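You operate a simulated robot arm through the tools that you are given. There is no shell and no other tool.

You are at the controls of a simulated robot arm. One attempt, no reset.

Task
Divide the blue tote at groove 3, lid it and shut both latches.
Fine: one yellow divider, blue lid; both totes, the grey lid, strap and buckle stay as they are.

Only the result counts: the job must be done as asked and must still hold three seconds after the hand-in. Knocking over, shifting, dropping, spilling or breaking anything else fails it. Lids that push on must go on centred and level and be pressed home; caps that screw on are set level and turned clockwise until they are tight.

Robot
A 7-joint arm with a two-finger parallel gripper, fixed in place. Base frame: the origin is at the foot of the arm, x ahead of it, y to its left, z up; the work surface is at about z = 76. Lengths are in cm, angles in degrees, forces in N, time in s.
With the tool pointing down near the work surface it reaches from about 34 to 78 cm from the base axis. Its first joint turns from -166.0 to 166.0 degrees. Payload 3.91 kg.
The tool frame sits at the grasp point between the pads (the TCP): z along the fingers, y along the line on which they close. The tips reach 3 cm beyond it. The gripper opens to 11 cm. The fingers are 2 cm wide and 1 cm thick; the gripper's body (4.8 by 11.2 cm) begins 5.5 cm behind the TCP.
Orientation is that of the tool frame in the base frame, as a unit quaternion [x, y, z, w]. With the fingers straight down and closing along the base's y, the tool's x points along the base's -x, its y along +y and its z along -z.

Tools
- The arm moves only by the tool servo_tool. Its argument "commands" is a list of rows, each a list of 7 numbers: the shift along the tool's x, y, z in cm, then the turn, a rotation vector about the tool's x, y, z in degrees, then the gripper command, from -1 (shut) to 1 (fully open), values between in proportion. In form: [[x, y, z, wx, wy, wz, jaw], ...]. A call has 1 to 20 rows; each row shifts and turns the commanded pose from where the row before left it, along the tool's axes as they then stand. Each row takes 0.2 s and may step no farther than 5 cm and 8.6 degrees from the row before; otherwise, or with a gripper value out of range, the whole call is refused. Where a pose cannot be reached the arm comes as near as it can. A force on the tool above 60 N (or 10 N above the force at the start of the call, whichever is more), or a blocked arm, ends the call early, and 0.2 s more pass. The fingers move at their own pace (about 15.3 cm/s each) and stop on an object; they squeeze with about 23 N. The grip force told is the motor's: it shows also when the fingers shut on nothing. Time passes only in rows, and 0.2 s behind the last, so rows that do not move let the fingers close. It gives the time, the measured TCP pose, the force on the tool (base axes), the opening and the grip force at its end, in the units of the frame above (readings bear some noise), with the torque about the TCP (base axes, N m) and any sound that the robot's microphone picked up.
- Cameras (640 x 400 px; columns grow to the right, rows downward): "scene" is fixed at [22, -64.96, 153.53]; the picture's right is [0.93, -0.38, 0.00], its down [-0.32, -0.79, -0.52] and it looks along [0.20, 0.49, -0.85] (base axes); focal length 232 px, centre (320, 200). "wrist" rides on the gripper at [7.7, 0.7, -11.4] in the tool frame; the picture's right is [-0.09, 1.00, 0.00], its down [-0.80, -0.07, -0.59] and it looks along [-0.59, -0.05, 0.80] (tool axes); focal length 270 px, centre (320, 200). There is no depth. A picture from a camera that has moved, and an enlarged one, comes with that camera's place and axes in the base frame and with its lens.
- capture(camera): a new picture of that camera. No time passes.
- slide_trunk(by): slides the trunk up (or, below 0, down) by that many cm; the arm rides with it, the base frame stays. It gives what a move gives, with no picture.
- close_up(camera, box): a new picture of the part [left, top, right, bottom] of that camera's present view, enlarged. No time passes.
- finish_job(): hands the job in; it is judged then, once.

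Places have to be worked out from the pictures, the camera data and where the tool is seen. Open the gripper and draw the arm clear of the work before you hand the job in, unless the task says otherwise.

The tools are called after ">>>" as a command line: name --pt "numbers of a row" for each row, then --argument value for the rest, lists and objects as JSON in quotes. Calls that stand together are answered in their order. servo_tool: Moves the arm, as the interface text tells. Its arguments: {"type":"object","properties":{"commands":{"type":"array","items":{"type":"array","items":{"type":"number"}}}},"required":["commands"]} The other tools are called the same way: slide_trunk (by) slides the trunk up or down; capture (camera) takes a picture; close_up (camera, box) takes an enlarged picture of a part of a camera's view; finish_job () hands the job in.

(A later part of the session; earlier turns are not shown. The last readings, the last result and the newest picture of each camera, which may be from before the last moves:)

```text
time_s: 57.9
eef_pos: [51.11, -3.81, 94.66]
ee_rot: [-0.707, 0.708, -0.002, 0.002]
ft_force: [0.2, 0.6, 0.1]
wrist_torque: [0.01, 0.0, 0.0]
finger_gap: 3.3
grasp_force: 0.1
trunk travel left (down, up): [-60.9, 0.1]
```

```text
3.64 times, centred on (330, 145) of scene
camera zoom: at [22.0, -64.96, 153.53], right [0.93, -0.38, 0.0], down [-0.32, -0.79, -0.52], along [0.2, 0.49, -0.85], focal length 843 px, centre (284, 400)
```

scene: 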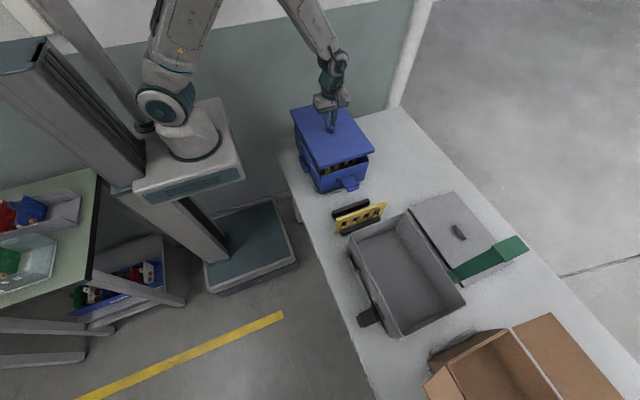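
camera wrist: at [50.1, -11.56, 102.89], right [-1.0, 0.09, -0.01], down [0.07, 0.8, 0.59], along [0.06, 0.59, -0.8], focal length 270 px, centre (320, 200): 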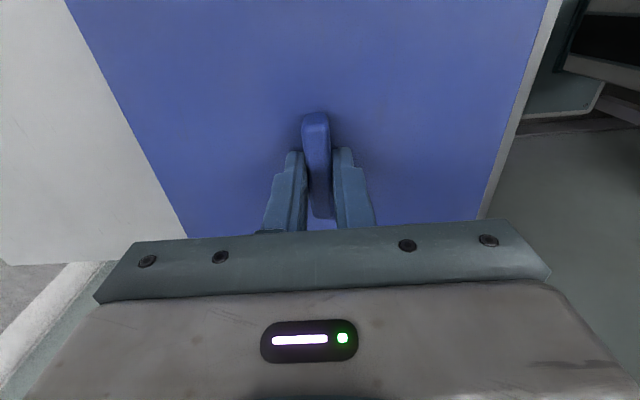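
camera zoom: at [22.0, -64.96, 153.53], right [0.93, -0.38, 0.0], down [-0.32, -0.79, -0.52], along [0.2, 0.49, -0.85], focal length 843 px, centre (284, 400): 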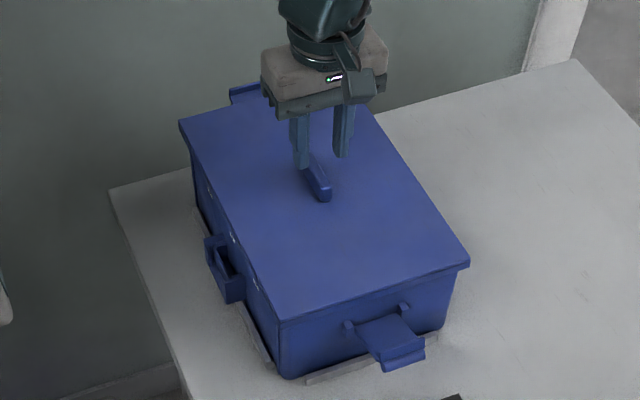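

The lid stays put and level. Now the latches: I triangulate each latch as tilted ~30° up, hinge at y ≈ −19.3, z ≈ 81.8, with outer rod at y ≈ −25.7, z ≈ 83.5. I'll close the fingers, go above the −y latch and look closely.

>>> servo_tool --pt "0 0 -2 -0.3 0 0 -0.4" --pt "0 0 -2 0 0 0 -0.6" --pt "0 0 -2 0 0 0 -1" --pt "2 0 0 0 0 0 -1" --pt "4 0 0 0 0 0 -1" --pt "4 0 0 0 0 0 -1" --pt "4 0 0 0 0 0 -1" --pt "4 0 0 0 0 0 -1" --pt "4 0 0 0 0 0 -1" --pt "3 0 0 0 0 0 -1" --pt "1 0 0 0 0 0 -1" --pt "0 0 0 0 0 0 -1"

>>> capture --camera "wrist"

>>> close_up --camera "wrist" --box '[230, 60, 410, 235]'

>>> close_up --camera "scene" --box '[290, 105, 390, 200]'

```text
time_s: 60.5
eef_pos: [51.16, -30.0, 100.75]
ee_rot: [-0.707, 0.707, 0.0, 0.0]
ft_force: [-0.1, 0.7, -0.3]
wrist_torque: [-0.02, -0.02, 0.01]
finger_gap: 0.01
grasp_force: 23.4
trunk travel left (down, up): [-60.9, 0.1]
```

```text
taken
camera wrist: at [50.39, -37.69, 112.12], right [-1.0, 0.09, 0.0], down [0.07, 0.8, 0.59], along [0.05, 0.59, -0.8], focal length 270 px, centre (320, 200)
```

wrist: 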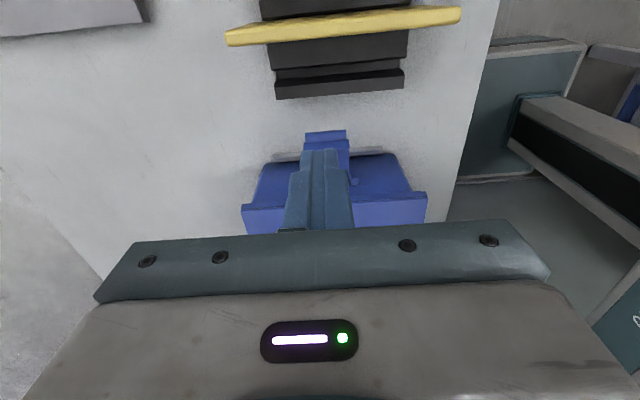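

```text
2.29 times, centred on (320, 148) of wrist
camera zoom: at [50.39, -37.69, 112.12], right [-1.0, 0.09, 0.0], down [0.07, 0.8, 0.59], along [0.05, 0.59, -0.8], focal length 618 px, centre (320, 320)
```

zoom: 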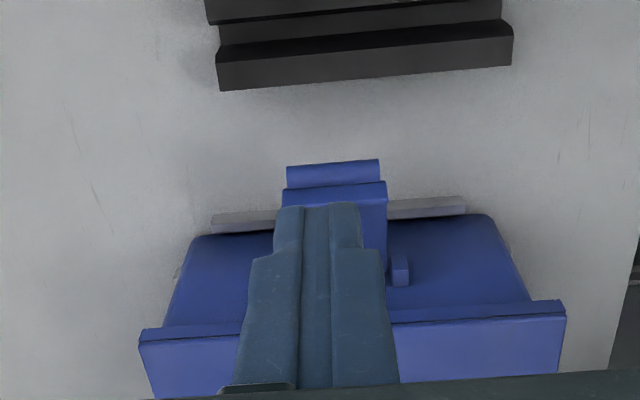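

```text
4.21 times, centred on (340, 152) of scene
camera zoom: at [22.0, -64.96, 153.53], right [0.93, -0.38, 0.0], down [-0.32, -0.79, -0.52], along [0.2, 0.49, -0.85], focal length 977 px, centre (236, 400)
```

zoom: 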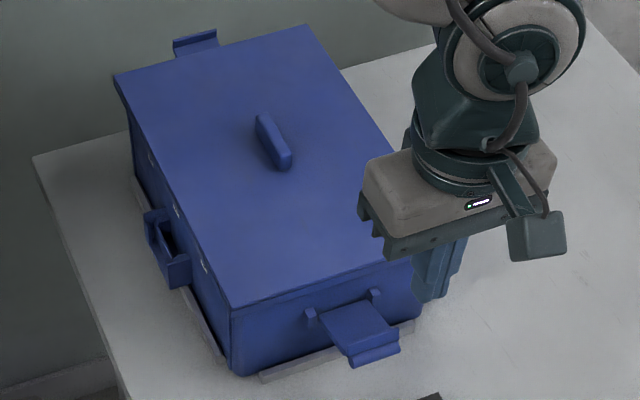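

I'll zoom the wrist view on the lid's −y edge corners and latch to check the lid's alignment against the tote.

>>> close_up --camera "wrist" --box '[235, 150, 295, 235]'

>>> close_up --camera "wrist" --box '[375, 150, 435, 235]'

>>> close_up --camera "wrist" --box '[290, 120, 370, 170]'

```text
4.71 times, centred on (265, 192) of wrist
camera zoom: at [50.39, -37.69, 112.12], right [-1.0, 0.09, 0.0], down [0.07, 0.8, 0.59], along [0.05, 0.59, -0.8], focal length 1272 px, centre (579, 235)
```

zoom: 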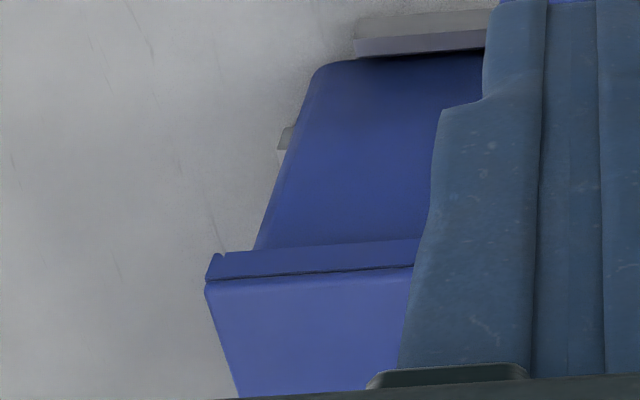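

```text
4.71 times, centred on (405, 192) of wrist
camera zoom: at [50.39, -37.69, 112.12], right [-1.0, 0.09, 0.0], down [0.07, 0.8, 0.59], along [0.05, 0.59, -0.8], focal length 1272 px, centre (-80, 235)
```

zoom: 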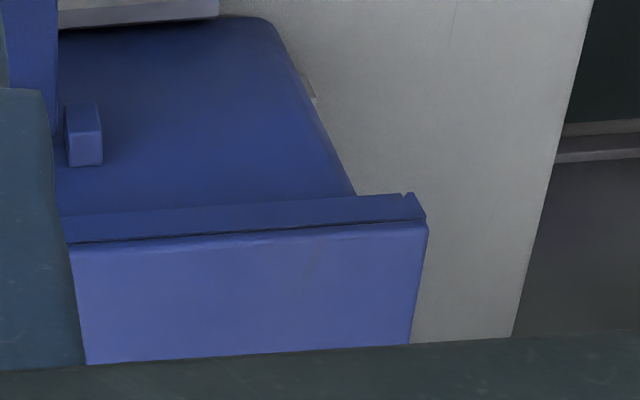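

```text
8.00 times, centred on (330, 145) of wrist
camera zoom: at [50.39, -37.69, 112.12], right [-1.0, 0.09, 0.0], down [0.07, 0.8, 0.59], along [0.05, 0.59, -0.8], focal length 2162 px, centre (240, 640)
```

zoom: 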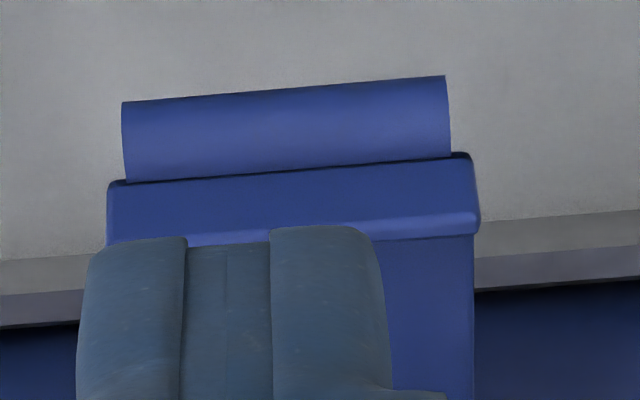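

Lid is level and skirted over the rim. The latch's outer rod is at about (50.8, −25.4, 83.5). I'll lower the closed fingers just outside it (y ≈ −28.2, tips ≈ 82.3, above the rack).

>>> servo_tool --pt "-0.9 0.15 2 0 0 0 -1" --pt "-0.9 0.15 2 0 0 0 -1" --pt "0 0 3 0 0 0 -1" --pt "0 0 3 0 0 0 -1" --pt "0 0 2.5 0 0 0 -1" --pt "0 0 1.5 0 0 0 -1" --pt "0 0 1.0 0 0 0 -1" --pt "0 0 0.4 0 0 0 -1" --pt "0 0 0 0 0 0 -1"

>>> capture --camera "wrist"

>>> close_up --camera "scene" --box '[310, 140, 390, 220]'

```text
time_s: 62.5
eef_pos: [50.83, -28.27, 85.42]
ee_rot: [0.707, -0.707, 0.001, 0.0]
ft_force: [1.2, 0.4, 0.3]
wrist_torque: [0.0, 0.01, -0.02]
finger_gap: 0.0
grasp_force: 23.0
trunk travel left (down, up): [-60.9, 0.1]
```

```text
taken
camera wrist: at [50.04, -35.83, 96.73], right [-1.0, 0.09, 0.0], down [0.07, 0.8, 0.59], along [0.05, 0.59, -0.8], focal length 270 px, centre (320, 200)
```

wrist: 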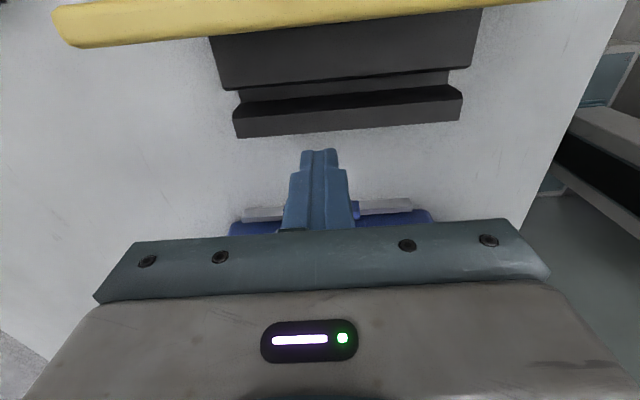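

```text
5.00 times, centred on (350, 180) of scene
camera zoom: at [22.0, -64.96, 153.53], right [0.93, -0.38, 0.0], down [-0.32, -0.79, -0.52], along [0.2, 0.49, -0.85], focal length 1160 px, centre (170, 300)
```

zoom: 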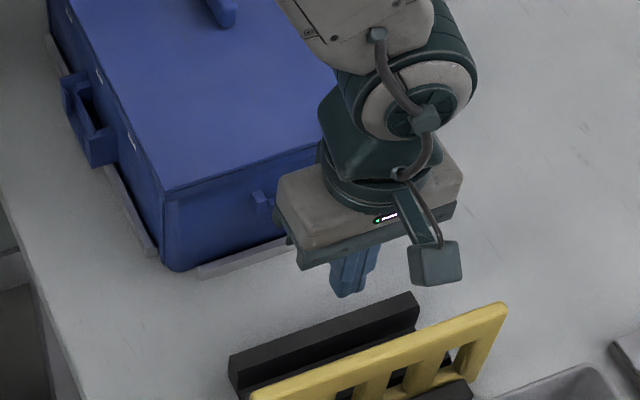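

In place outside the latch. Approaching +y in small steps until contact.

>>> servo_tool --pt "-0.3 0 0 0 0 0 -1" --pt "-0.3 0 0 0 0 0 -1" --pt "-0.3 0 0 0 0 0 -1" --pt "-0.2 0 0 0 0 0 -1" --pt "0 0 0 0 0 0 -1"

>>> servo_tool --pt "-0.2 0 0 0 0 0 -1" --pt "-0.2 0 0 0 0 0 -1" --pt "0 0 0 0 0 0 -1"

```text
time_s: 63.7
eef_pos: [50.65, -27.15, 85.34]
ee_rot: [-0.707, 0.708, 0.0, 0.0]
ft_force: [-0.9, -5.7, 0.5]
wrist_torque: [-0.02, 0.01, -0.01]
finger_gap: 0.0
grasp_force: 22.5
trunk travel left (down, up): [-60.9, 0.1]
```

```text
time_s: 64.5
eef_pos: [50.77, -27.06, 85.34]
ee_rot: [-0.707, 0.707, -0.001, -0.001]
ft_force: [-3.4, -25.2, 3.2]
wrist_torque: [-0.23, 0.07, 0.03]
finger_gap: 0.0
grasp_force: 22.7
trunk travel left (down, up): [-60.9, 0.1]
```

Contact with the rod at z ≈ 84.4 (25 N against a horizontal push). Now following the closing arc: up and inward.

>>> servo_tool --pt "0 0 -0.4 0 0 0 -1" --pt "-0.1 0 -0.4 0 0 0 -1" --pt "0 0 0 0 0 0 -1"

>>> close_up --camera "scene" --box '[320, 150, 380, 200]'

>>> capture --camera "wrist"

```text
time_s: 65.3
eef_pos: [50.63, -27.04, 86.12]
ee_rot: [-0.706, 0.708, -0.001, 0.0]
ft_force: [-3.0, -28.9, 8.0]
wrist_torque: [-0.22, -0.05, 0.02]
finger_gap: 0.0
grasp_force: 22.6
trunk travel left (down, up): [-60.9, 0.1]
```

```text
8.00 times, centred on (350, 175) of scene
camera zoom: at [22.0, -64.96, 153.53], right [0.93, -0.38, 0.0], down [-0.32, -0.79, -0.52], along [0.2, 0.49, -0.85], focal length 1856 px, centre (80, 400)
```

zoom: 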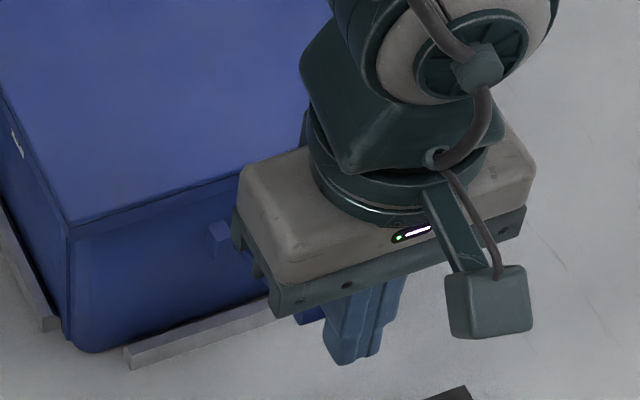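

```text
taken
camera wrist: at [49.95, -34.58, 97.55], right [-1.0, 0.09, 0.0], down [0.07, 0.8, 0.59], along [0.06, 0.59, -0.8], focal length 270 px, centre (320, 200)
```

wrist: 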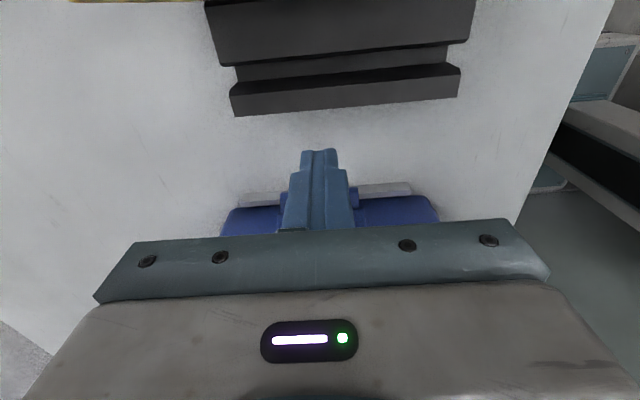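

The contact point rose with the finger (z ≈ 85.1), so the latch is turning. Continuing along the arc.

>>> servo_tool --pt "-0.2 0 -0.45 0 0 0 -1" --pt "-0.22 0 -0.45 0 0 0 -1" --pt "0 0 0 0 0 0 -1"

>>> servo_tool --pt "-0.25 0 -0.42 0 0 0 -1" --pt "-0.28 0 -0.4 0 0 0 -1" --pt "0 0 0 0 0 0 -1"

```text
time_s: 66.1
eef_pos: [50.77, -26.17, 86.99]
ee_rot: [0.708, -0.706, 0.0, -0.001]
ft_force: [-2.8, -19.9, 12.1]
wrist_torque: [0.12, 0.02, 0.02]
finger_gap: 0.0
grasp_force: 22.8
trunk travel left (down, up): [-60.9, 0.1]
```

```text
time_s: 66.9
eef_pos: [50.79, -25.65, 87.86]
ee_rot: [0.707, -0.707, 0.0, 0.0]
ft_force: [-1.8, -8.5, 9.1]
wrist_torque: [0.1, -0.04, 0.02]
finger_gap: 0.0
grasp_force: 23.2
trunk travel left (down, up): [-60.9, 0.1]
```

The forces drop as it rotates; contact is now at about TCP height. I'll look at the state.

>>> capture --camera "wrist"

>>> close_up --camera "wrist" --box '[230, 130, 410, 235]'

>>> close_up --camera "scene" --box '[320, 140, 380, 190]'

```text
taken
camera wrist: at [50.0, -33.24, 99.2], right [-1.0, 0.09, 0.0], down [0.07, 0.8, 0.6], along [0.05, 0.59, -0.8], focal length 270 px, centre (320, 200)
```

wrist: 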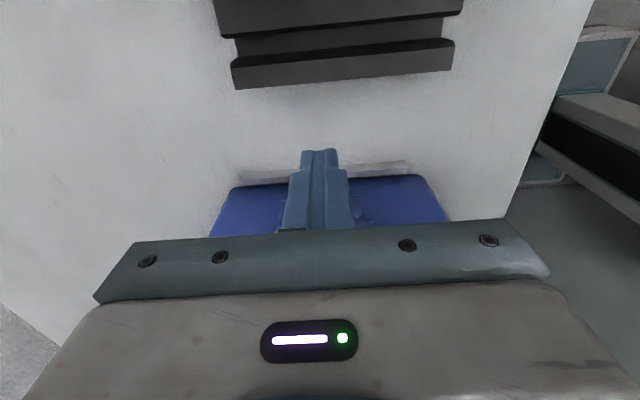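

```text
3.56 times, centred on (320, 182) of wrist
camera zoom: at [50.0, -33.24, 99.2], right [-1.0, 0.09, 0.0], down [0.07, 0.8, 0.6], along [0.05, 0.59, -0.8], focal length 961 px, centre (320, 262)
```

zoom: 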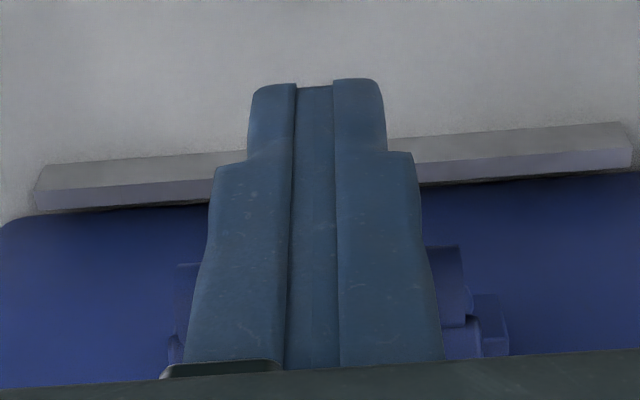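

```text
8.00 times, centred on (350, 165) of scene
camera zoom: at [22.0, -64.96, 153.53], right [0.93, -0.38, 0.0], down [-0.32, -0.79, -0.52], along [0.2, 0.49, -0.85], focal length 1856 px, centre (80, 480)
```

zoom: 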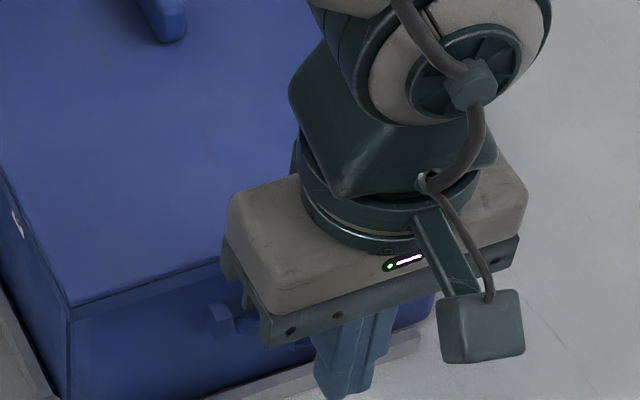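

The latch plate is rising behind the fingers. Continuing the arc, now more inward.

>>> servo_tool --pt "-0.35 0 -0.25 0 0 0 -1" --pt "-0.35 0 -0.25 0 0 0 -1" --pt "0 0 0 0 0 0 -1"

>>> servo_tool --pt "-0.35 0 -0.2 0 0 0 -1" --pt "-0.35 0 -0.2 0 0 0 -1" --pt "0 0 0 0 0 0 -1"

```text
time_s: 67.7
eef_pos: [50.72, -25.11, 88.44]
ee_rot: [-0.707, 0.707, -0.001, 0.001]
ft_force: [0.2, -8.2, 10.4]
wrist_torque: [0.06, 0.01, 0.01]
finger_gap: 0.0
grasp_force: 22.7
trunk travel left (down, up): [-60.9, 0.1]
```

```text
time_s: 68.5
eef_pos: [50.83, -24.33, 88.8]
ee_rot: [0.707, -0.707, 0.001, 0.0]
ft_force: [-1.1, -9.2, 13.9]
wrist_torque: [0.12, 0.01, 0.0]
finger_gap: 0.01
grasp_force: 23.4
trunk travel left (down, up): [-60.9, 0.1]
```

Upward drag suggests the rod outruns my rise. I'll add more rise and continue inward.

>>> servo_tool --pt "0 0 -0.3 0 0 0 -1" --pt "-0.3 0 -0.25 0 0 0 -1" --pt "0 0 0 0 0 0 -1"

>>> servo_tool --pt "-0.35 0 -0.2 0 0 0 -1" --pt "-0.35 0 -0.15 0 0 0 -1" --pt "0 0 0 0 0 0 -1"

>>> capture --camera "wrist"

>>> close_up --camera "scene" --box '[320, 140, 380, 190]'

```text
time_s: 69.3
eef_pos: [50.91, -23.89, 89.23]
ee_rot: [0.707, -0.707, 0.0, 0.0]
ft_force: [-0.1, -0.1, 0.1]
wrist_torque: [0.0, 0.0, 0.01]
finger_gap: 0.0
grasp_force: 23.4
trunk travel left (down, up): [-60.9, 0.1]
```

```text
time_s: 70.1
eef_pos: [50.8, -23.36, 89.64]
ee_rot: [0.707, -0.707, 0.0, 0.0]
ft_force: [1.1, -0.3, -0.1]
wrist_torque: [0.03, -0.01, 0.01]
finger_gap: 0.0
grasp_force: 22.7
trunk travel left (down, up): [-60.9, 0.1]
```

```text
taken
camera wrist: at [50.06, -30.86, 101.04], right [-1.0, 0.09, 0.0], down [0.07, 0.8, 0.59], along [0.05, 0.59, -0.8], focal length 270 px, centre (320, 200)
```

wrist: 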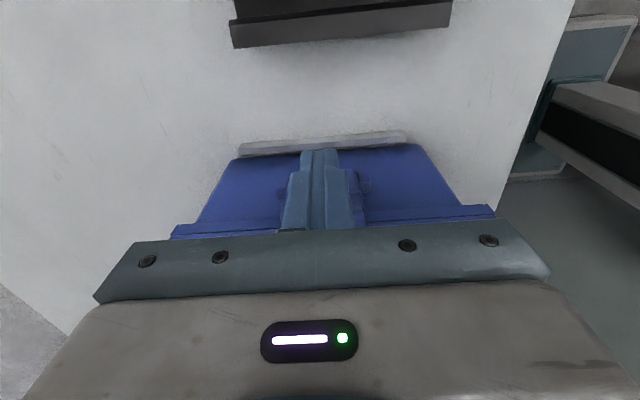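

```text
8.00 times, centred on (350, 165) of scene
camera zoom: at [22.0, -64.96, 153.53], right [0.93, -0.38, 0.0], down [-0.32, -0.79, -0.52], along [0.2, 0.49, -0.85], focal length 1856 px, centre (80, 480)
```

zoom: 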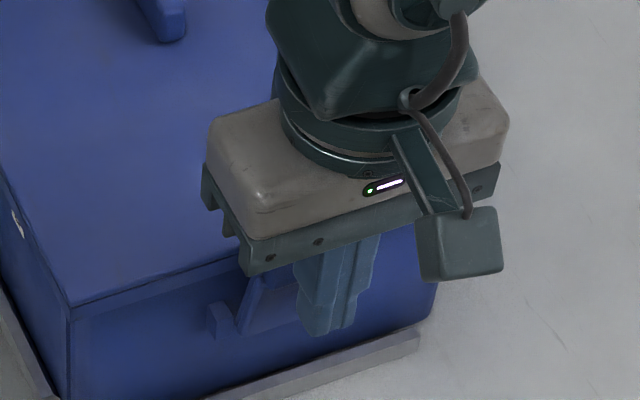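

The contact force vanished – the latch has moved ahead of the finger. I'll back off outward and up a bit to see it.

>>> servo_tool --pt "1.5 0 0 0 0 0 -1" --pt "1.5 0 -1 0 0 0 -1" --pt "1.5 0 -2 0 0 0 -1" --pt "1.5 0 -2 0 0 0 -1" --pt "1.0 0 -2 0 0 0 -1" --pt "0 0 0 0 0 0 -1"

>>> capture --camera "wrist"

>>> close_up --camera "wrist" --box '[240, 110, 400, 235]'

>>> close_up --camera "scene" --box '[320, 140, 380, 190]'

```text
time_s: 71.5
eef_pos: [50.73, -30.36, 96.59]
ee_rot: [-0.707, 0.707, 0.0, 0.001]
ft_force: [0.7, -0.2, 0.5]
wrist_torque: [-0.01, 0.04, -0.02]
finger_gap: 0.0
grasp_force: 23.1
trunk travel left (down, up): [-60.9, 0.1]
```

```text
taken
camera wrist: at [50.01, -37.87, 108.05], right [-1.0, 0.09, 0.0], down [0.07, 0.8, 0.59], along [0.05, 0.59, -0.8], focal length 270 px, centre (320, 200)
```

wrist: 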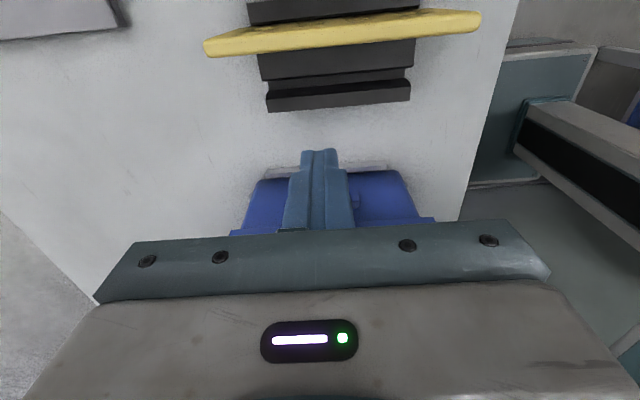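

```text
3.20 times, centred on (320, 172) of wrist
camera zoom: at [50.01, -37.87, 108.05], right [-1.0, 0.09, 0.0], down [0.07, 0.8, 0.59], along [0.05, 0.59, -0.8], focal length 865 px, centre (320, 288)
```

zoom: 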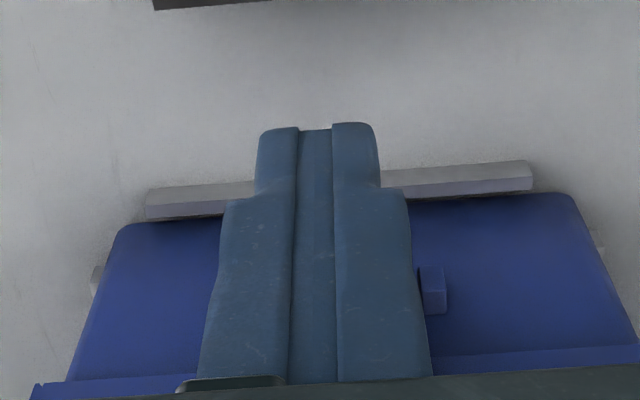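

```text
8.00 times, centred on (350, 165) of scene
camera zoom: at [22.0, -64.96, 153.53], right [0.93, -0.38, 0.0], down [-0.32, -0.79, -0.52], along [0.2, 0.49, -0.85], focal length 1856 px, centre (80, 480)
```

zoom: 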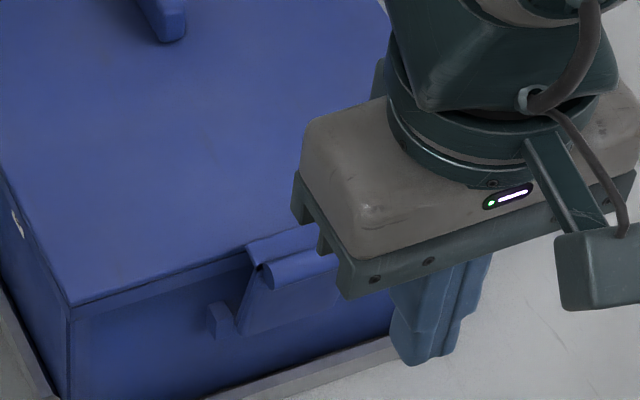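

The latch plate now stands up with its lip at the lid edge. I'll rise and go toward the +y side, then inspect both latches without the arm in the way.

>>> servo_tool --pt "0 0 -3 0 0 0 -1" --pt "-2 0 -3 0 0 0 -1" --pt "-4 0 -2 0 0 0 -1" --pt "-4.5 0 0 0 0 0 -1" --pt "-4.5 0 0 0 0 0 -1" --pt "-4.5 0 0 0 0 0 -1" --pt "-4.5 0 0 0 0 0 -1" --pt "-4.5 0 0 0 0 0 -1" --pt "-4.5 0 0 0 0 0 -1" --pt "-4 0 0 0 0 0 -1" --pt "-4 0 0 0 0 0 -1" --pt "-3 0 0 0 0 0 -1" --pt "0 0 0 0 0 0 -1"

>>> close_up --camera "scene" --box '[320, 140, 380, 190]'

>>> close_up --camera "scene" --box '[280, 80, 390, 200]'

>>> capture --camera "wrist"

```text
time_s: 74.3
eef_pos: [50.82, 13.67, 104.64]
ee_rot: [0.707, -0.707, 0.001, 0.001]
ft_force: [-0.1, 0.6, -0.2]
wrist_torque: [0.0, 0.02, 0.0]
finger_gap: 0.0
grasp_force: 22.9
trunk travel left (down, up): [-60.9, 0.1]
```

```text
8.00 times, centred on (350, 165) of scene
camera zoom: at [22.0, -64.96, 153.53], right [0.93, -0.38, 0.0], down [-0.32, -0.79, -0.52], along [0.2, 0.49, -0.85], focal length 1856 px, centre (80, 480)
```

zoom: 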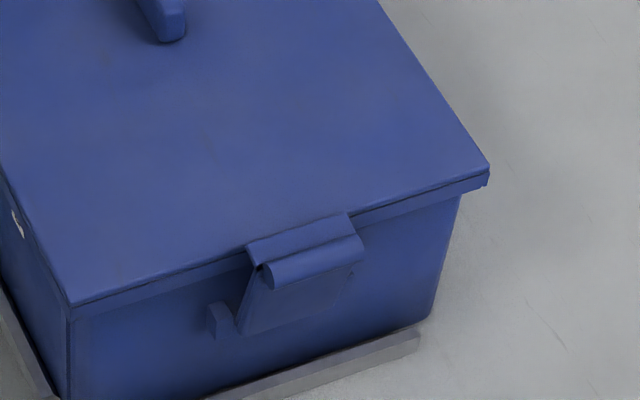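

```text
3.33 times, centred on (335, 140) of scene
camera zoom: at [22.0, -64.96, 153.53], right [0.93, -0.38, 0.0], down [-0.32, -0.79, -0.52], along [0.2, 0.49, -0.85], focal length 773 px, centre (270, 400)
```

zoom: 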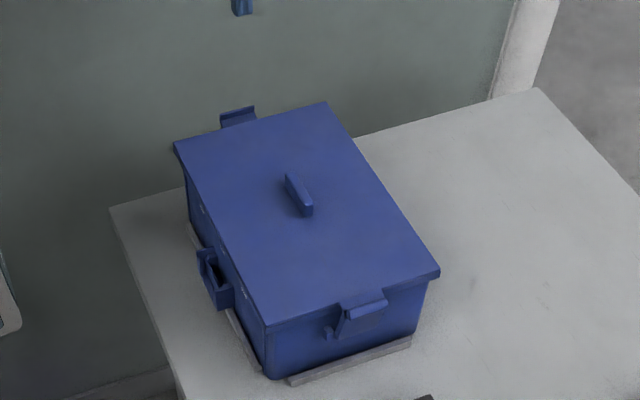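

```text
taken
camera wrist: at [50.0, 6.08, 116.01], right [-1.0, 0.09, 0.0], down [0.07, 0.8, 0.59], along [0.05, 0.59, -0.8], focal length 270 px, centre (320, 200)
```

wrist: 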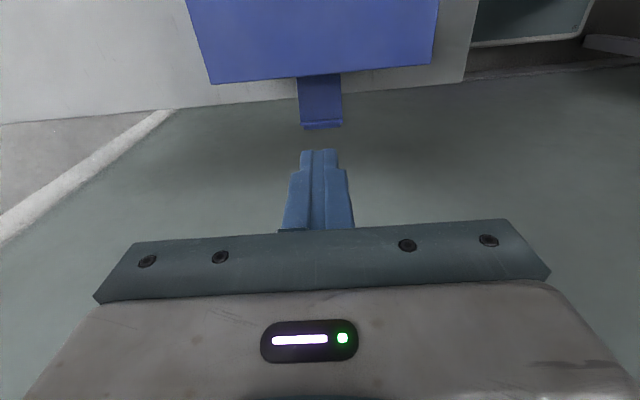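

The −y latch stands up; I'll zoom to see whether the lip is over the lid edge, and look at the +y latch.

>>> close_up --camera "scene" --box '[340, 160, 372, 186]'

>>> close_up --camera "wrist" --box '[260, 40, 380, 150]'

>>> close_up --camera "scene" --box '[290, 105, 330, 135]'

```text
15.38 times, centred on (356, 173) of scene
camera zoom: at [22.0, -64.96, 153.53], right [0.93, -0.38, 0.0], down [-0.32, -0.79, -0.52], along [0.2, 0.49, -0.85], focal length 3568 px, centre (-234, 615)
```

zoom: 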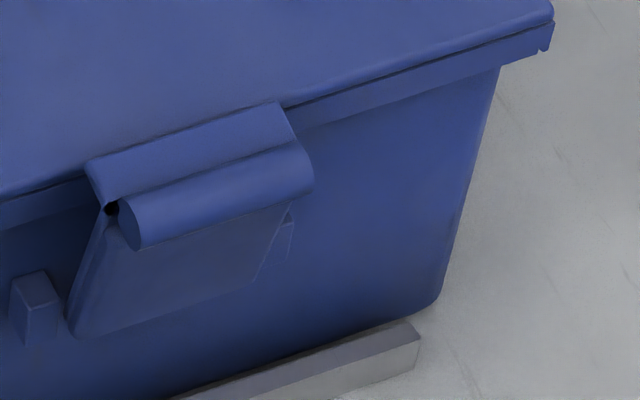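

```text
3.64 times, centred on (320, 95) of wrist
camera zoom: at [50.0, 6.08, 116.01], right [-1.0, 0.09, 0.0], down [0.07, 0.8, 0.59], along [0.05, 0.59, -0.8], focal length 983 px, centre (320, 582)
```

zoom: 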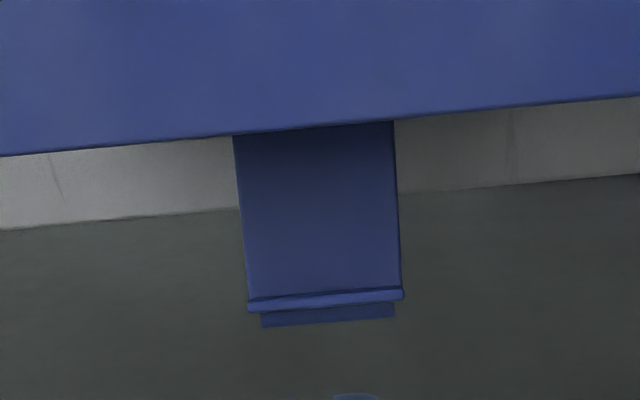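

```text
13.33 times, centred on (310, 120) of scene
camera zoom: at [22.0, -64.96, 153.53], right [0.93, -0.38, 0.0], down [-0.32, -0.79, -0.52], along [0.2, 0.49, -0.85], focal length 3092 px, centre (453, 1267)
```

zoom: 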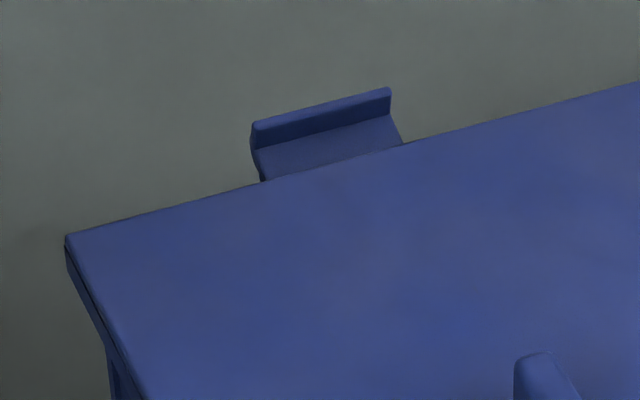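

The −y latch plate stands about vertical; I'll give it a final push later. Now the +y latch, mirrored: go outside it (y ≈ 20.8) and down to the same height.

>>> servo_tool --pt "-3.6 0 0 0 0 0 -1" --pt "-3.6 0 0 0 0 0 -1" --pt "0 0 4 0 0 0 -1" --pt "0 0 4 0 0 0 -1" --pt "0 0 4 0 0 0 -1" --pt "0 0 3 0 0 0 -1" --pt "0 0 2 0 0 0 -1" --pt "0 0 1.7 0 0 0 -1" --pt "0 0 0.5 0 0 0 -1" --pt "0 0 0 0 0 0 -1"

>>> capture --camera "wrist"

>>> close_up --camera "scene" --box '[280, 70, 360, 140]'

```text
time_s: 76.5
eef_pos: [50.68, 21.0, 85.38]
ee_rot: [0.707, -0.707, 0.0, 0.0]
ft_force: [0.2, -0.3, -0.1]
wrist_torque: [0.01, 0.01, 0.01]
finger_gap: 0.0
grasp_force: 23.2
trunk travel left (down, up): [-60.9, 0.1]
```

```text
taken
camera wrist: at [49.98, 13.36, 96.79], right [-1.0, 0.09, 0.0], down [0.07, 0.8, 0.59], along [0.05, 0.59, -0.8], focal length 270 px, centre (320, 200)
```

wrist: 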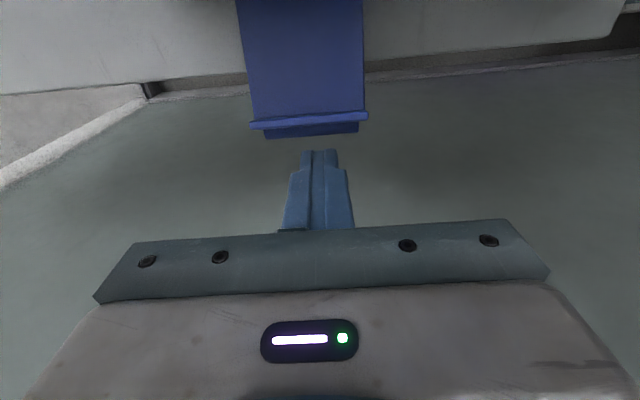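

```text
5.71 times, centred on (320, 105) of scene
camera zoom: at [22.0, -64.96, 153.53], right [0.93, -0.38, 0.0], down [-0.32, -0.79, -0.52], along [0.2, 0.49, -0.85], focal length 1325 px, centre (320, 743)
```

zoom: 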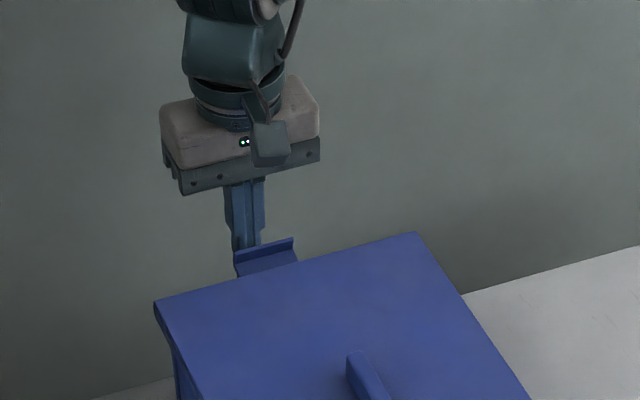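

Aligned with the +y latch (x ≈ 50.8). Approaching −y until contact.

>>> servo_tool --pt "0.4 0 0 0 0 0 -1" --pt "0.4 0 0 0 0 0 -1" --pt "0.4 0 0 0 0 0 -1" --pt "0.2 0 0 0 0 0 -1" --pt "0 0 0 0 0 0 -1"

>>> servo_tool --pt "0.2 0 0 0 0 0 -1" --pt "0.2 0 0 0 0 0 -1" --pt "0 0 0 0 0 0 -1"

```text
time_s: 77.7
eef_pos: [50.85, 19.56, 85.43]
ee_rot: [0.707, -0.707, 0.001, 0.001]
ft_force: [-0.5, -0.3, -0.4]
wrist_torque: [0.03, -0.04, 0.01]
finger_gap: 0.01
grasp_force: 22.6
trunk travel left (down, up): [-60.9, 0.1]
```

```text
time_s: 78.5
eef_pos: [50.77, 19.14, 85.46]
ee_rot: [-0.706, 0.708, -0.001, 0.0]
ft_force: [-0.1, 6.1, 0.5]
wrist_torque: [0.09, 0.1, 0.01]
finger_gap: 0.0
grasp_force: 22.8
trunk travel left (down, up): [-60.9, 0.1]
```

Contact (6 N) at y ≈ 19.1. Following the arc up and inward.

>>> servo_tool --pt "0.15 0 -0.3 0 0 0 -1" --pt "0.15 0 -0.4 0 0 0 -1" --pt "0 0 0 0 0 0 -1"

>>> servo_tool --pt "0.2 0 -0.45 0 0 0 -1" --pt "0.22 0 -0.45 0 0 0 -1" --pt "0 0 0 0 0 0 -1"

>>> servo_tool --pt "0.25 0 -0.45 0 0 0 -1" --pt "0.28 0 -0.42 0 0 0 -1" --pt "0 0 0 0 0 0 -1"

```text
time_s: 79.3
eef_pos: [50.75, 19.0, 86.1]
ee_rot: [0.708, -0.706, 0.001, -0.001]
ft_force: [1.9, 12.1, 1.9]
wrist_torque: [0.13, -0.11, 0.03]
finger_gap: 0.0
grasp_force: 22.7
trunk travel left (down, up): [-60.9, 0.1]
```

```text
time_s: 80.1
eef_pos: [50.74, 18.39, 86.94]
ee_rot: [-0.707, 0.707, -0.001, -0.002]
ft_force: [-2.9, 7.4, 4.5]
wrist_torque: [-0.02, 0.02, -0.01]
finger_gap: 0.0
grasp_force: 23.0
trunk travel left (down, up): [-60.9, 0.1]
```

```text
time_s: 80.9
eef_pos: [50.75, 17.95, 87.9]
ee_rot: [-0.707, 0.707, 0.0, 0.0]
ft_force: [0.1, -0.1, -0.8]
wrist_torque: [-0.02, 0.0, 0.03]
finger_gap: 0.0
grasp_force: 23.1
trunk travel left (down, up): [-60.9, 0.1]
```

Contact momentarily lost; let me look before continuing.

>>> capture --camera "wrist"

>>> close_up --camera "scene" --box '[280, 80, 350, 140]'

```text
taken
camera wrist: at [50.06, 10.35, 99.24], right [-1.0, 0.09, 0.0], down [0.07, 0.8, 0.59], along [0.05, 0.59, -0.81], focal length 270 px, centre (320, 200)
```

wrist: 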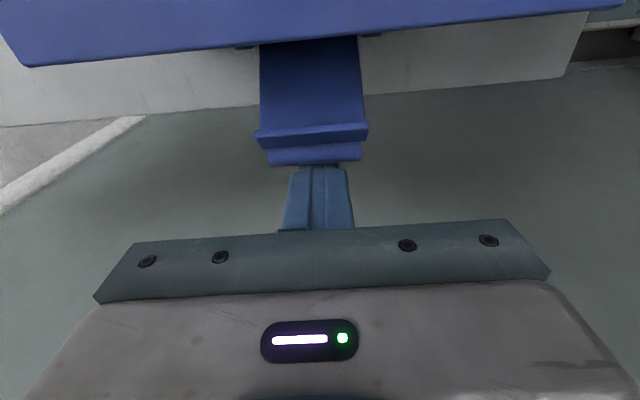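

```text
6.67 times, centred on (315, 110) of scene
camera zoom: at [22.0, -64.96, 153.53], right [0.93, -0.38, 0.0], down [-0.32, -0.79, -0.52], along [0.2, 0.49, -0.85], focal length 1546 px, centre (353, 800)
```

zoom: 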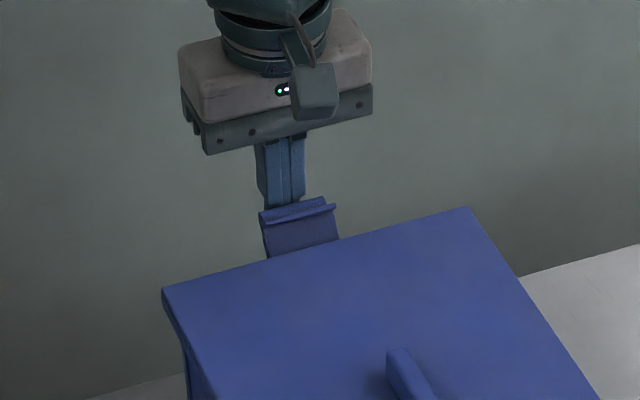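

The latch is partially up and holds its angle. Continuing inward and up.

>>> servo_tool --pt "0.35 0 -0.25 0 0 0 -1" --pt "0.35 0 -0.25 0 0 0 -1" --pt "0 0 0 0 0 0 -1"

>>> servo_tool --pt "0.35 0 -0.25 0 0 0 -1" --pt "0.35 0 -0.25 0 0 0 -1" --pt "0 0 0 0 0 0 -1"

>>> servo_tool --pt "0.35 0 -0.25 0 0 0 -1" --pt "0.35 0 -0.2 0 0 0 -1" --pt "0 0 0 0 0 0 -1"

```text
time_s: 81.7
eef_pos: [50.73, 17.24, 88.42]
ee_rot: [0.707, -0.707, 0.001, 0.0]
ft_force: [1.2, 0.4, 0.0]
wrist_torque: [-0.03, -0.03, 0.04]
finger_gap: 0.0
grasp_force: 23.1
trunk travel left (down, up): [-60.9, 0.1]
```

```text
time_s: 82.5
eef_pos: [50.82, 16.49, 88.9]
ee_rot: [0.707, -0.707, 0.002, 0.001]
ft_force: [0.7, 0.4, 1.1]
wrist_torque: [0.01, -0.03, 0.04]
finger_gap: 0.0
grasp_force: 22.7
trunk travel left (down, up): [-60.9, 0.1]
```

```text
time_s: 83.3
eef_pos: [50.75, 15.81, 89.22]
ee_rot: [0.707, -0.707, 0.001, 0.001]
ft_force: [0.8, 0.0, 0.2]
wrist_torque: [0.0, -0.03, 0.03]
finger_gap: 0.0
grasp_force: 23.4
trunk travel left (down, up): [-60.9, 0.1]
```

Almost no force; checking the latch position.

>>> capture --camera "wrist"

>>> close_up --camera "wrist" --box '[240, 40, 400, 235]'

>>> close_up --camera "scene" --box '[280, 80, 350, 140]'

```text
taken
camera wrist: at [50.04, 8.16, 100.73], right [-1.0, 0.09, 0.0], down [0.07, 0.8, 0.59], along [0.05, 0.59, -0.8], focal length 270 px, centre (320, 200)
```

wrist: 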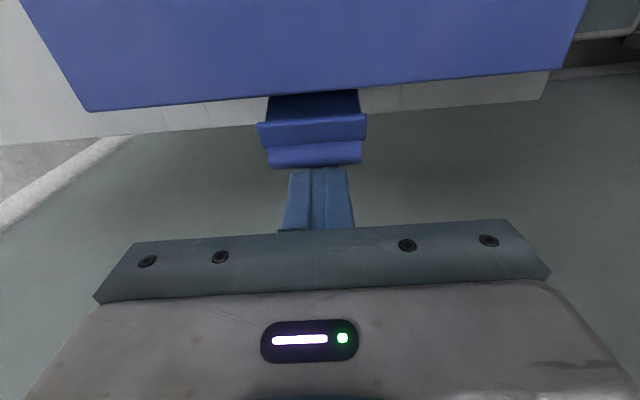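

```text
2.05 times, centred on (320, 138) of wrist
camera zoom: at [50.04, 8.16, 100.73], right [-1.0, 0.09, 0.0], down [0.07, 0.8, 0.59], along [0.05, 0.59, -0.8], focal length 554 px, centre (320, 328)
```

zoom: 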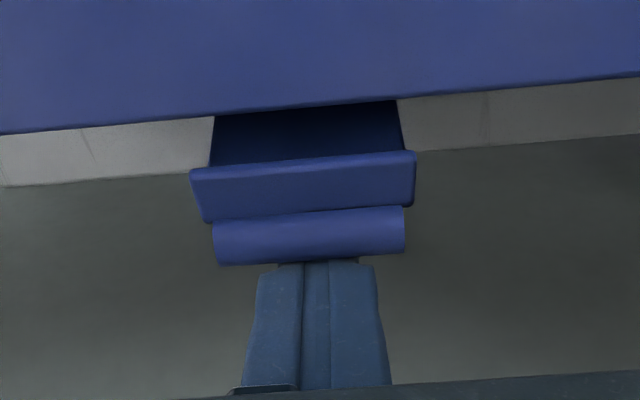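

```text
6.67 times, centred on (315, 110) of scene
camera zoom: at [22.0, -64.96, 153.53], right [0.93, -0.38, 0.0], down [-0.32, -0.79, -0.52], along [0.2, 0.49, -0.85], focal length 1546 px, centre (353, 800)
```

zoom: 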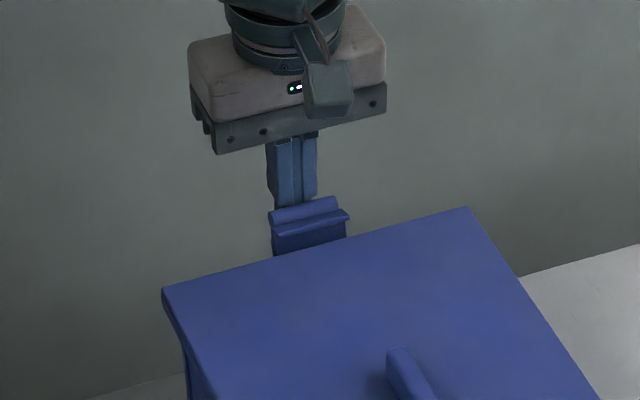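

The rod moves with the finger; the lip is approaching the lid edge. Continuing inward.

>>> servo_tool --pt "0.35 0 -0.2 0 0 0 -1" --pt "0.35 0 -0.15 0 0 0 -1" --pt "0 0 0 0 0 0 -1"

>>> servo_tool --pt "0.35 0 -0.1 0 0 0 -1" --pt "0.35 0 -0.1 0 0 0 -1" --pt "0 0 0 0 0 0 -1"

>>> close_up --camera "wrist" --box '[240, 40, 400, 235]'

>>> close_up --camera "scene" --box '[280, 80, 350, 140]'

```text
time_s: 84.1
eef_pos: [50.88, 15.17, 89.7]
ee_rot: [0.707, -0.707, 0.001, 0.0]
ft_force: [0.4, -0.5, 0.0]
wrist_torque: [-0.02, -0.02, -0.03]
finger_gap: 0.0
grasp_force: 23.1
trunk travel left (down, up): [-60.9, 0.1]
```

```text
time_s: 84.9
eef_pos: [50.84, 14.4, 89.85]
ee_rot: [-0.707, 0.707, -0.001, 0.0]
ft_force: [-0.1, 0.5, -0.4]
wrist_torque: [0.03, 0.03, 0.01]
finger_gap: 0.0
grasp_force: 22.4
trunk travel left (down, up): [-60.9, 0.1]
```

```text
2.05 times, centred on (320, 138) of wrist
camera zoom: at [50.03, 6.81, 101.3], right [-1.0, 0.09, 0.0], down [0.07, 0.8, 0.59], along [0.05, 0.59, -0.8], focal length 554 px, centre (320, 328)
```

zoom: 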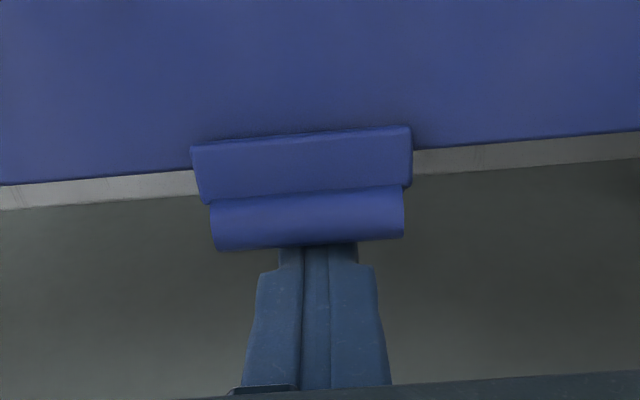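

```text
6.67 times, centred on (315, 110) of scene
camera zoom: at [22.0, -64.96, 153.53], right [0.93, -0.38, 0.0], down [-0.32, -0.79, -0.52], along [0.2, 0.49, -0.85], focal length 1546 px, centre (353, 800)
```

zoom: 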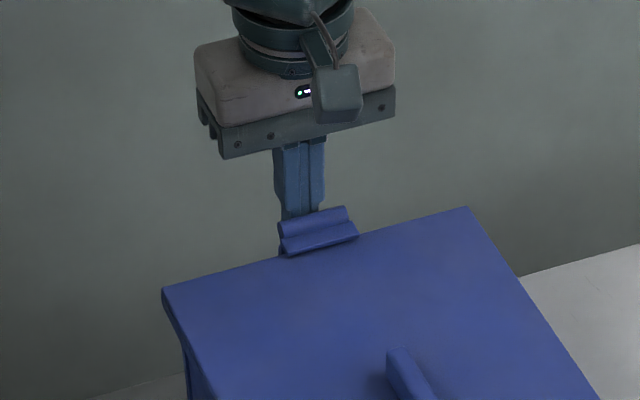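

The lip now laps over the lid's +y edge. I'll keep pressing inward until firm resistance.

>>> servo_tool --pt "0.3 0 0 0 0 0 -1" --pt "0.3 0 0 0 0 0 -1" --pt "0 0 0 0 0 0 -1"

>>> servo_tool --pt "0.2 0 0 0 0 0 -1" --pt "0.2 0 0 0 0 0 -1" --pt "0 0 0 0 0 0 -1"

```text
time_s: 85.7
eef_pos: [50.83, 13.98, 89.89]
ee_rot: [0.708, -0.707, 0.001, 0.0]
ft_force: [0.1, 8.1, 0.3]
wrist_torque: [0.08, -0.03, 0.02]
finger_gap: 0.0
grasp_force: 22.7
trunk travel left (down, up): [-60.9, 0.1]
```

```text
time_s: 86.5
eef_pos: [50.78, 13.87, 89.82]
ee_rot: [0.709, -0.706, 0.001, -0.002]
ft_force: [0.6, 27.5, 7.4]
wrist_torque: [0.15, -0.02, -0.01]
finger_gap: 0.04
grasp_force: 22.1
trunk travel left (down, up): [-60.9, 0.1]
```

Firm contact at 27 N. Pressing slightly more to be sure it is driven shut.

>>> servo_tool --pt "0.2 0 0 0 0 0 -1" --pt "0 0 0 0 0 0 -1"

>>> close_up --camera "wrist" --box '[240, 40, 400, 235]'

>>> close_up --camera "scene" --box '[295, 95, 335, 130]'

```text
time_s: 87.1
eef_pos: [50.82, 13.95, 89.9]
ee_rot: [0.709, -0.705, 0.0, -0.002]
ft_force: [3.3, 35.9, 9.6]
wrist_torque: [0.16, -0.16, 0.0]
finger_gap: 0.01
grasp_force: 22.4
trunk travel left (down, up): [-60.9, 0.1]
```

```text
2.05 times, centred on (320, 138) of wrist
camera zoom: at [50.03, 6.24, 101.29], right [-1.0, 0.08, 0.0], down [0.06, 0.8, 0.6], along [0.05, 0.59, -0.8], focal length 554 px, centre (320, 328)
```

zoom: 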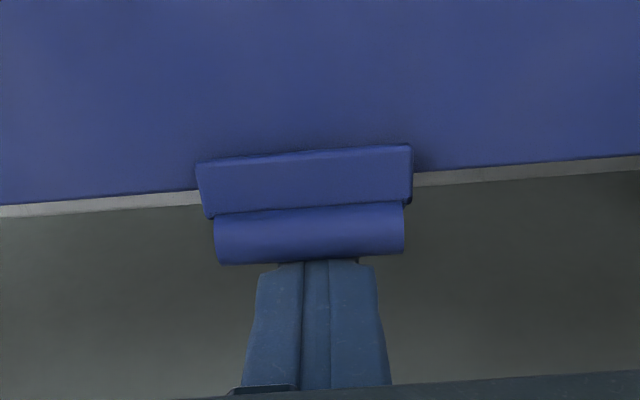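

```text
11.43 times, centred on (315, 112) of scene
camera zoom: at [22.0, -64.96, 153.53], right [0.93, -0.38, 0.0], down [-0.32, -0.79, -0.52], along [0.2, 0.49, -0.85], focal length 2651 px, centre (377, 1200)
```

zoom: 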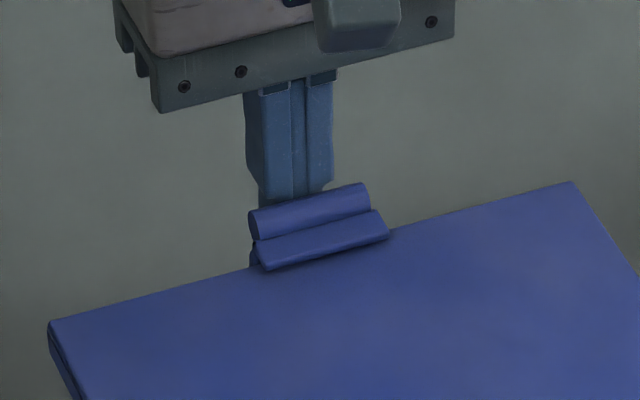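

The +y lip now sits fully over the lid edge and resists 36 N. Backing off outward, then up, to go and finish the −y latch.

>>> servo_tool --pt "-0.5 0 0 0 0 0 -1" --pt "-1.5 0 0 0 0 0 -1" --pt "-1.5 0 0 0 0 0 -1" --pt "-0.5 0 -3 0 0 0 -1" --pt "0 0 -4 0 0 0 -1" --pt "0 0 -4 0 0 0 -1" --pt "0 0 0 0 0 0 -1"

>>> close_up --camera "wrist" --box '[240, 0, 400, 195]'

>>> close_up --camera "scene" --box '[295, 95, 335, 130]'

```text
time_s: 88.7
eef_pos: [50.71, 17.18, 101.02]
ee_rot: [0.707, -0.707, 0.001, 0.0]
ft_force: [-0.3, 0.2, 0.5]
wrist_torque: [0.01, -0.01, 0.01]
finger_gap: 0.02
grasp_force: 22.5
trunk travel left (down, up): [-60.9, 0.1]
```

```text
2.05 times, centred on (320, 98) of wrist
camera zoom: at [49.97, 9.58, 112.37], right [-1.0, 0.09, 0.0], down [0.07, 0.8, 0.59], along [0.05, 0.59, -0.8], focal length 554 px, centre (320, 410)
```

zoom: 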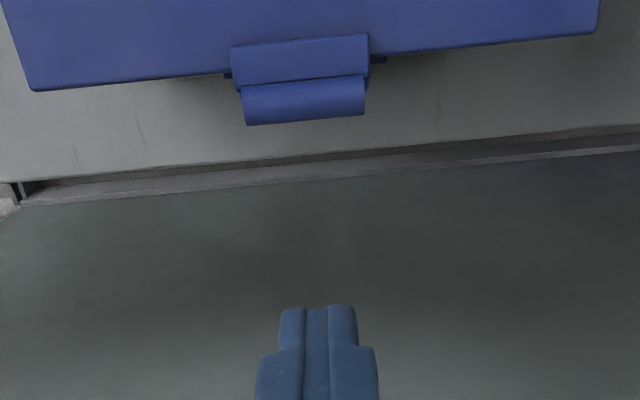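

```text
11.43 times, centred on (315, 112) of scene
camera zoom: at [22.0, -64.96, 153.53], right [0.93, -0.38, 0.0], down [-0.32, -0.79, -0.52], along [0.2, 0.49, -0.85], focal length 2651 px, centre (377, 1200)
```

zoom: 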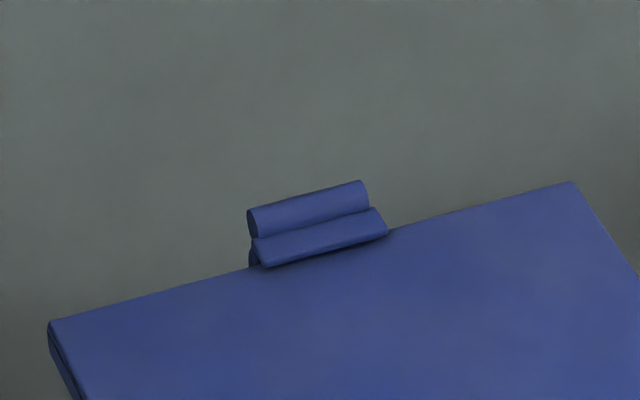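

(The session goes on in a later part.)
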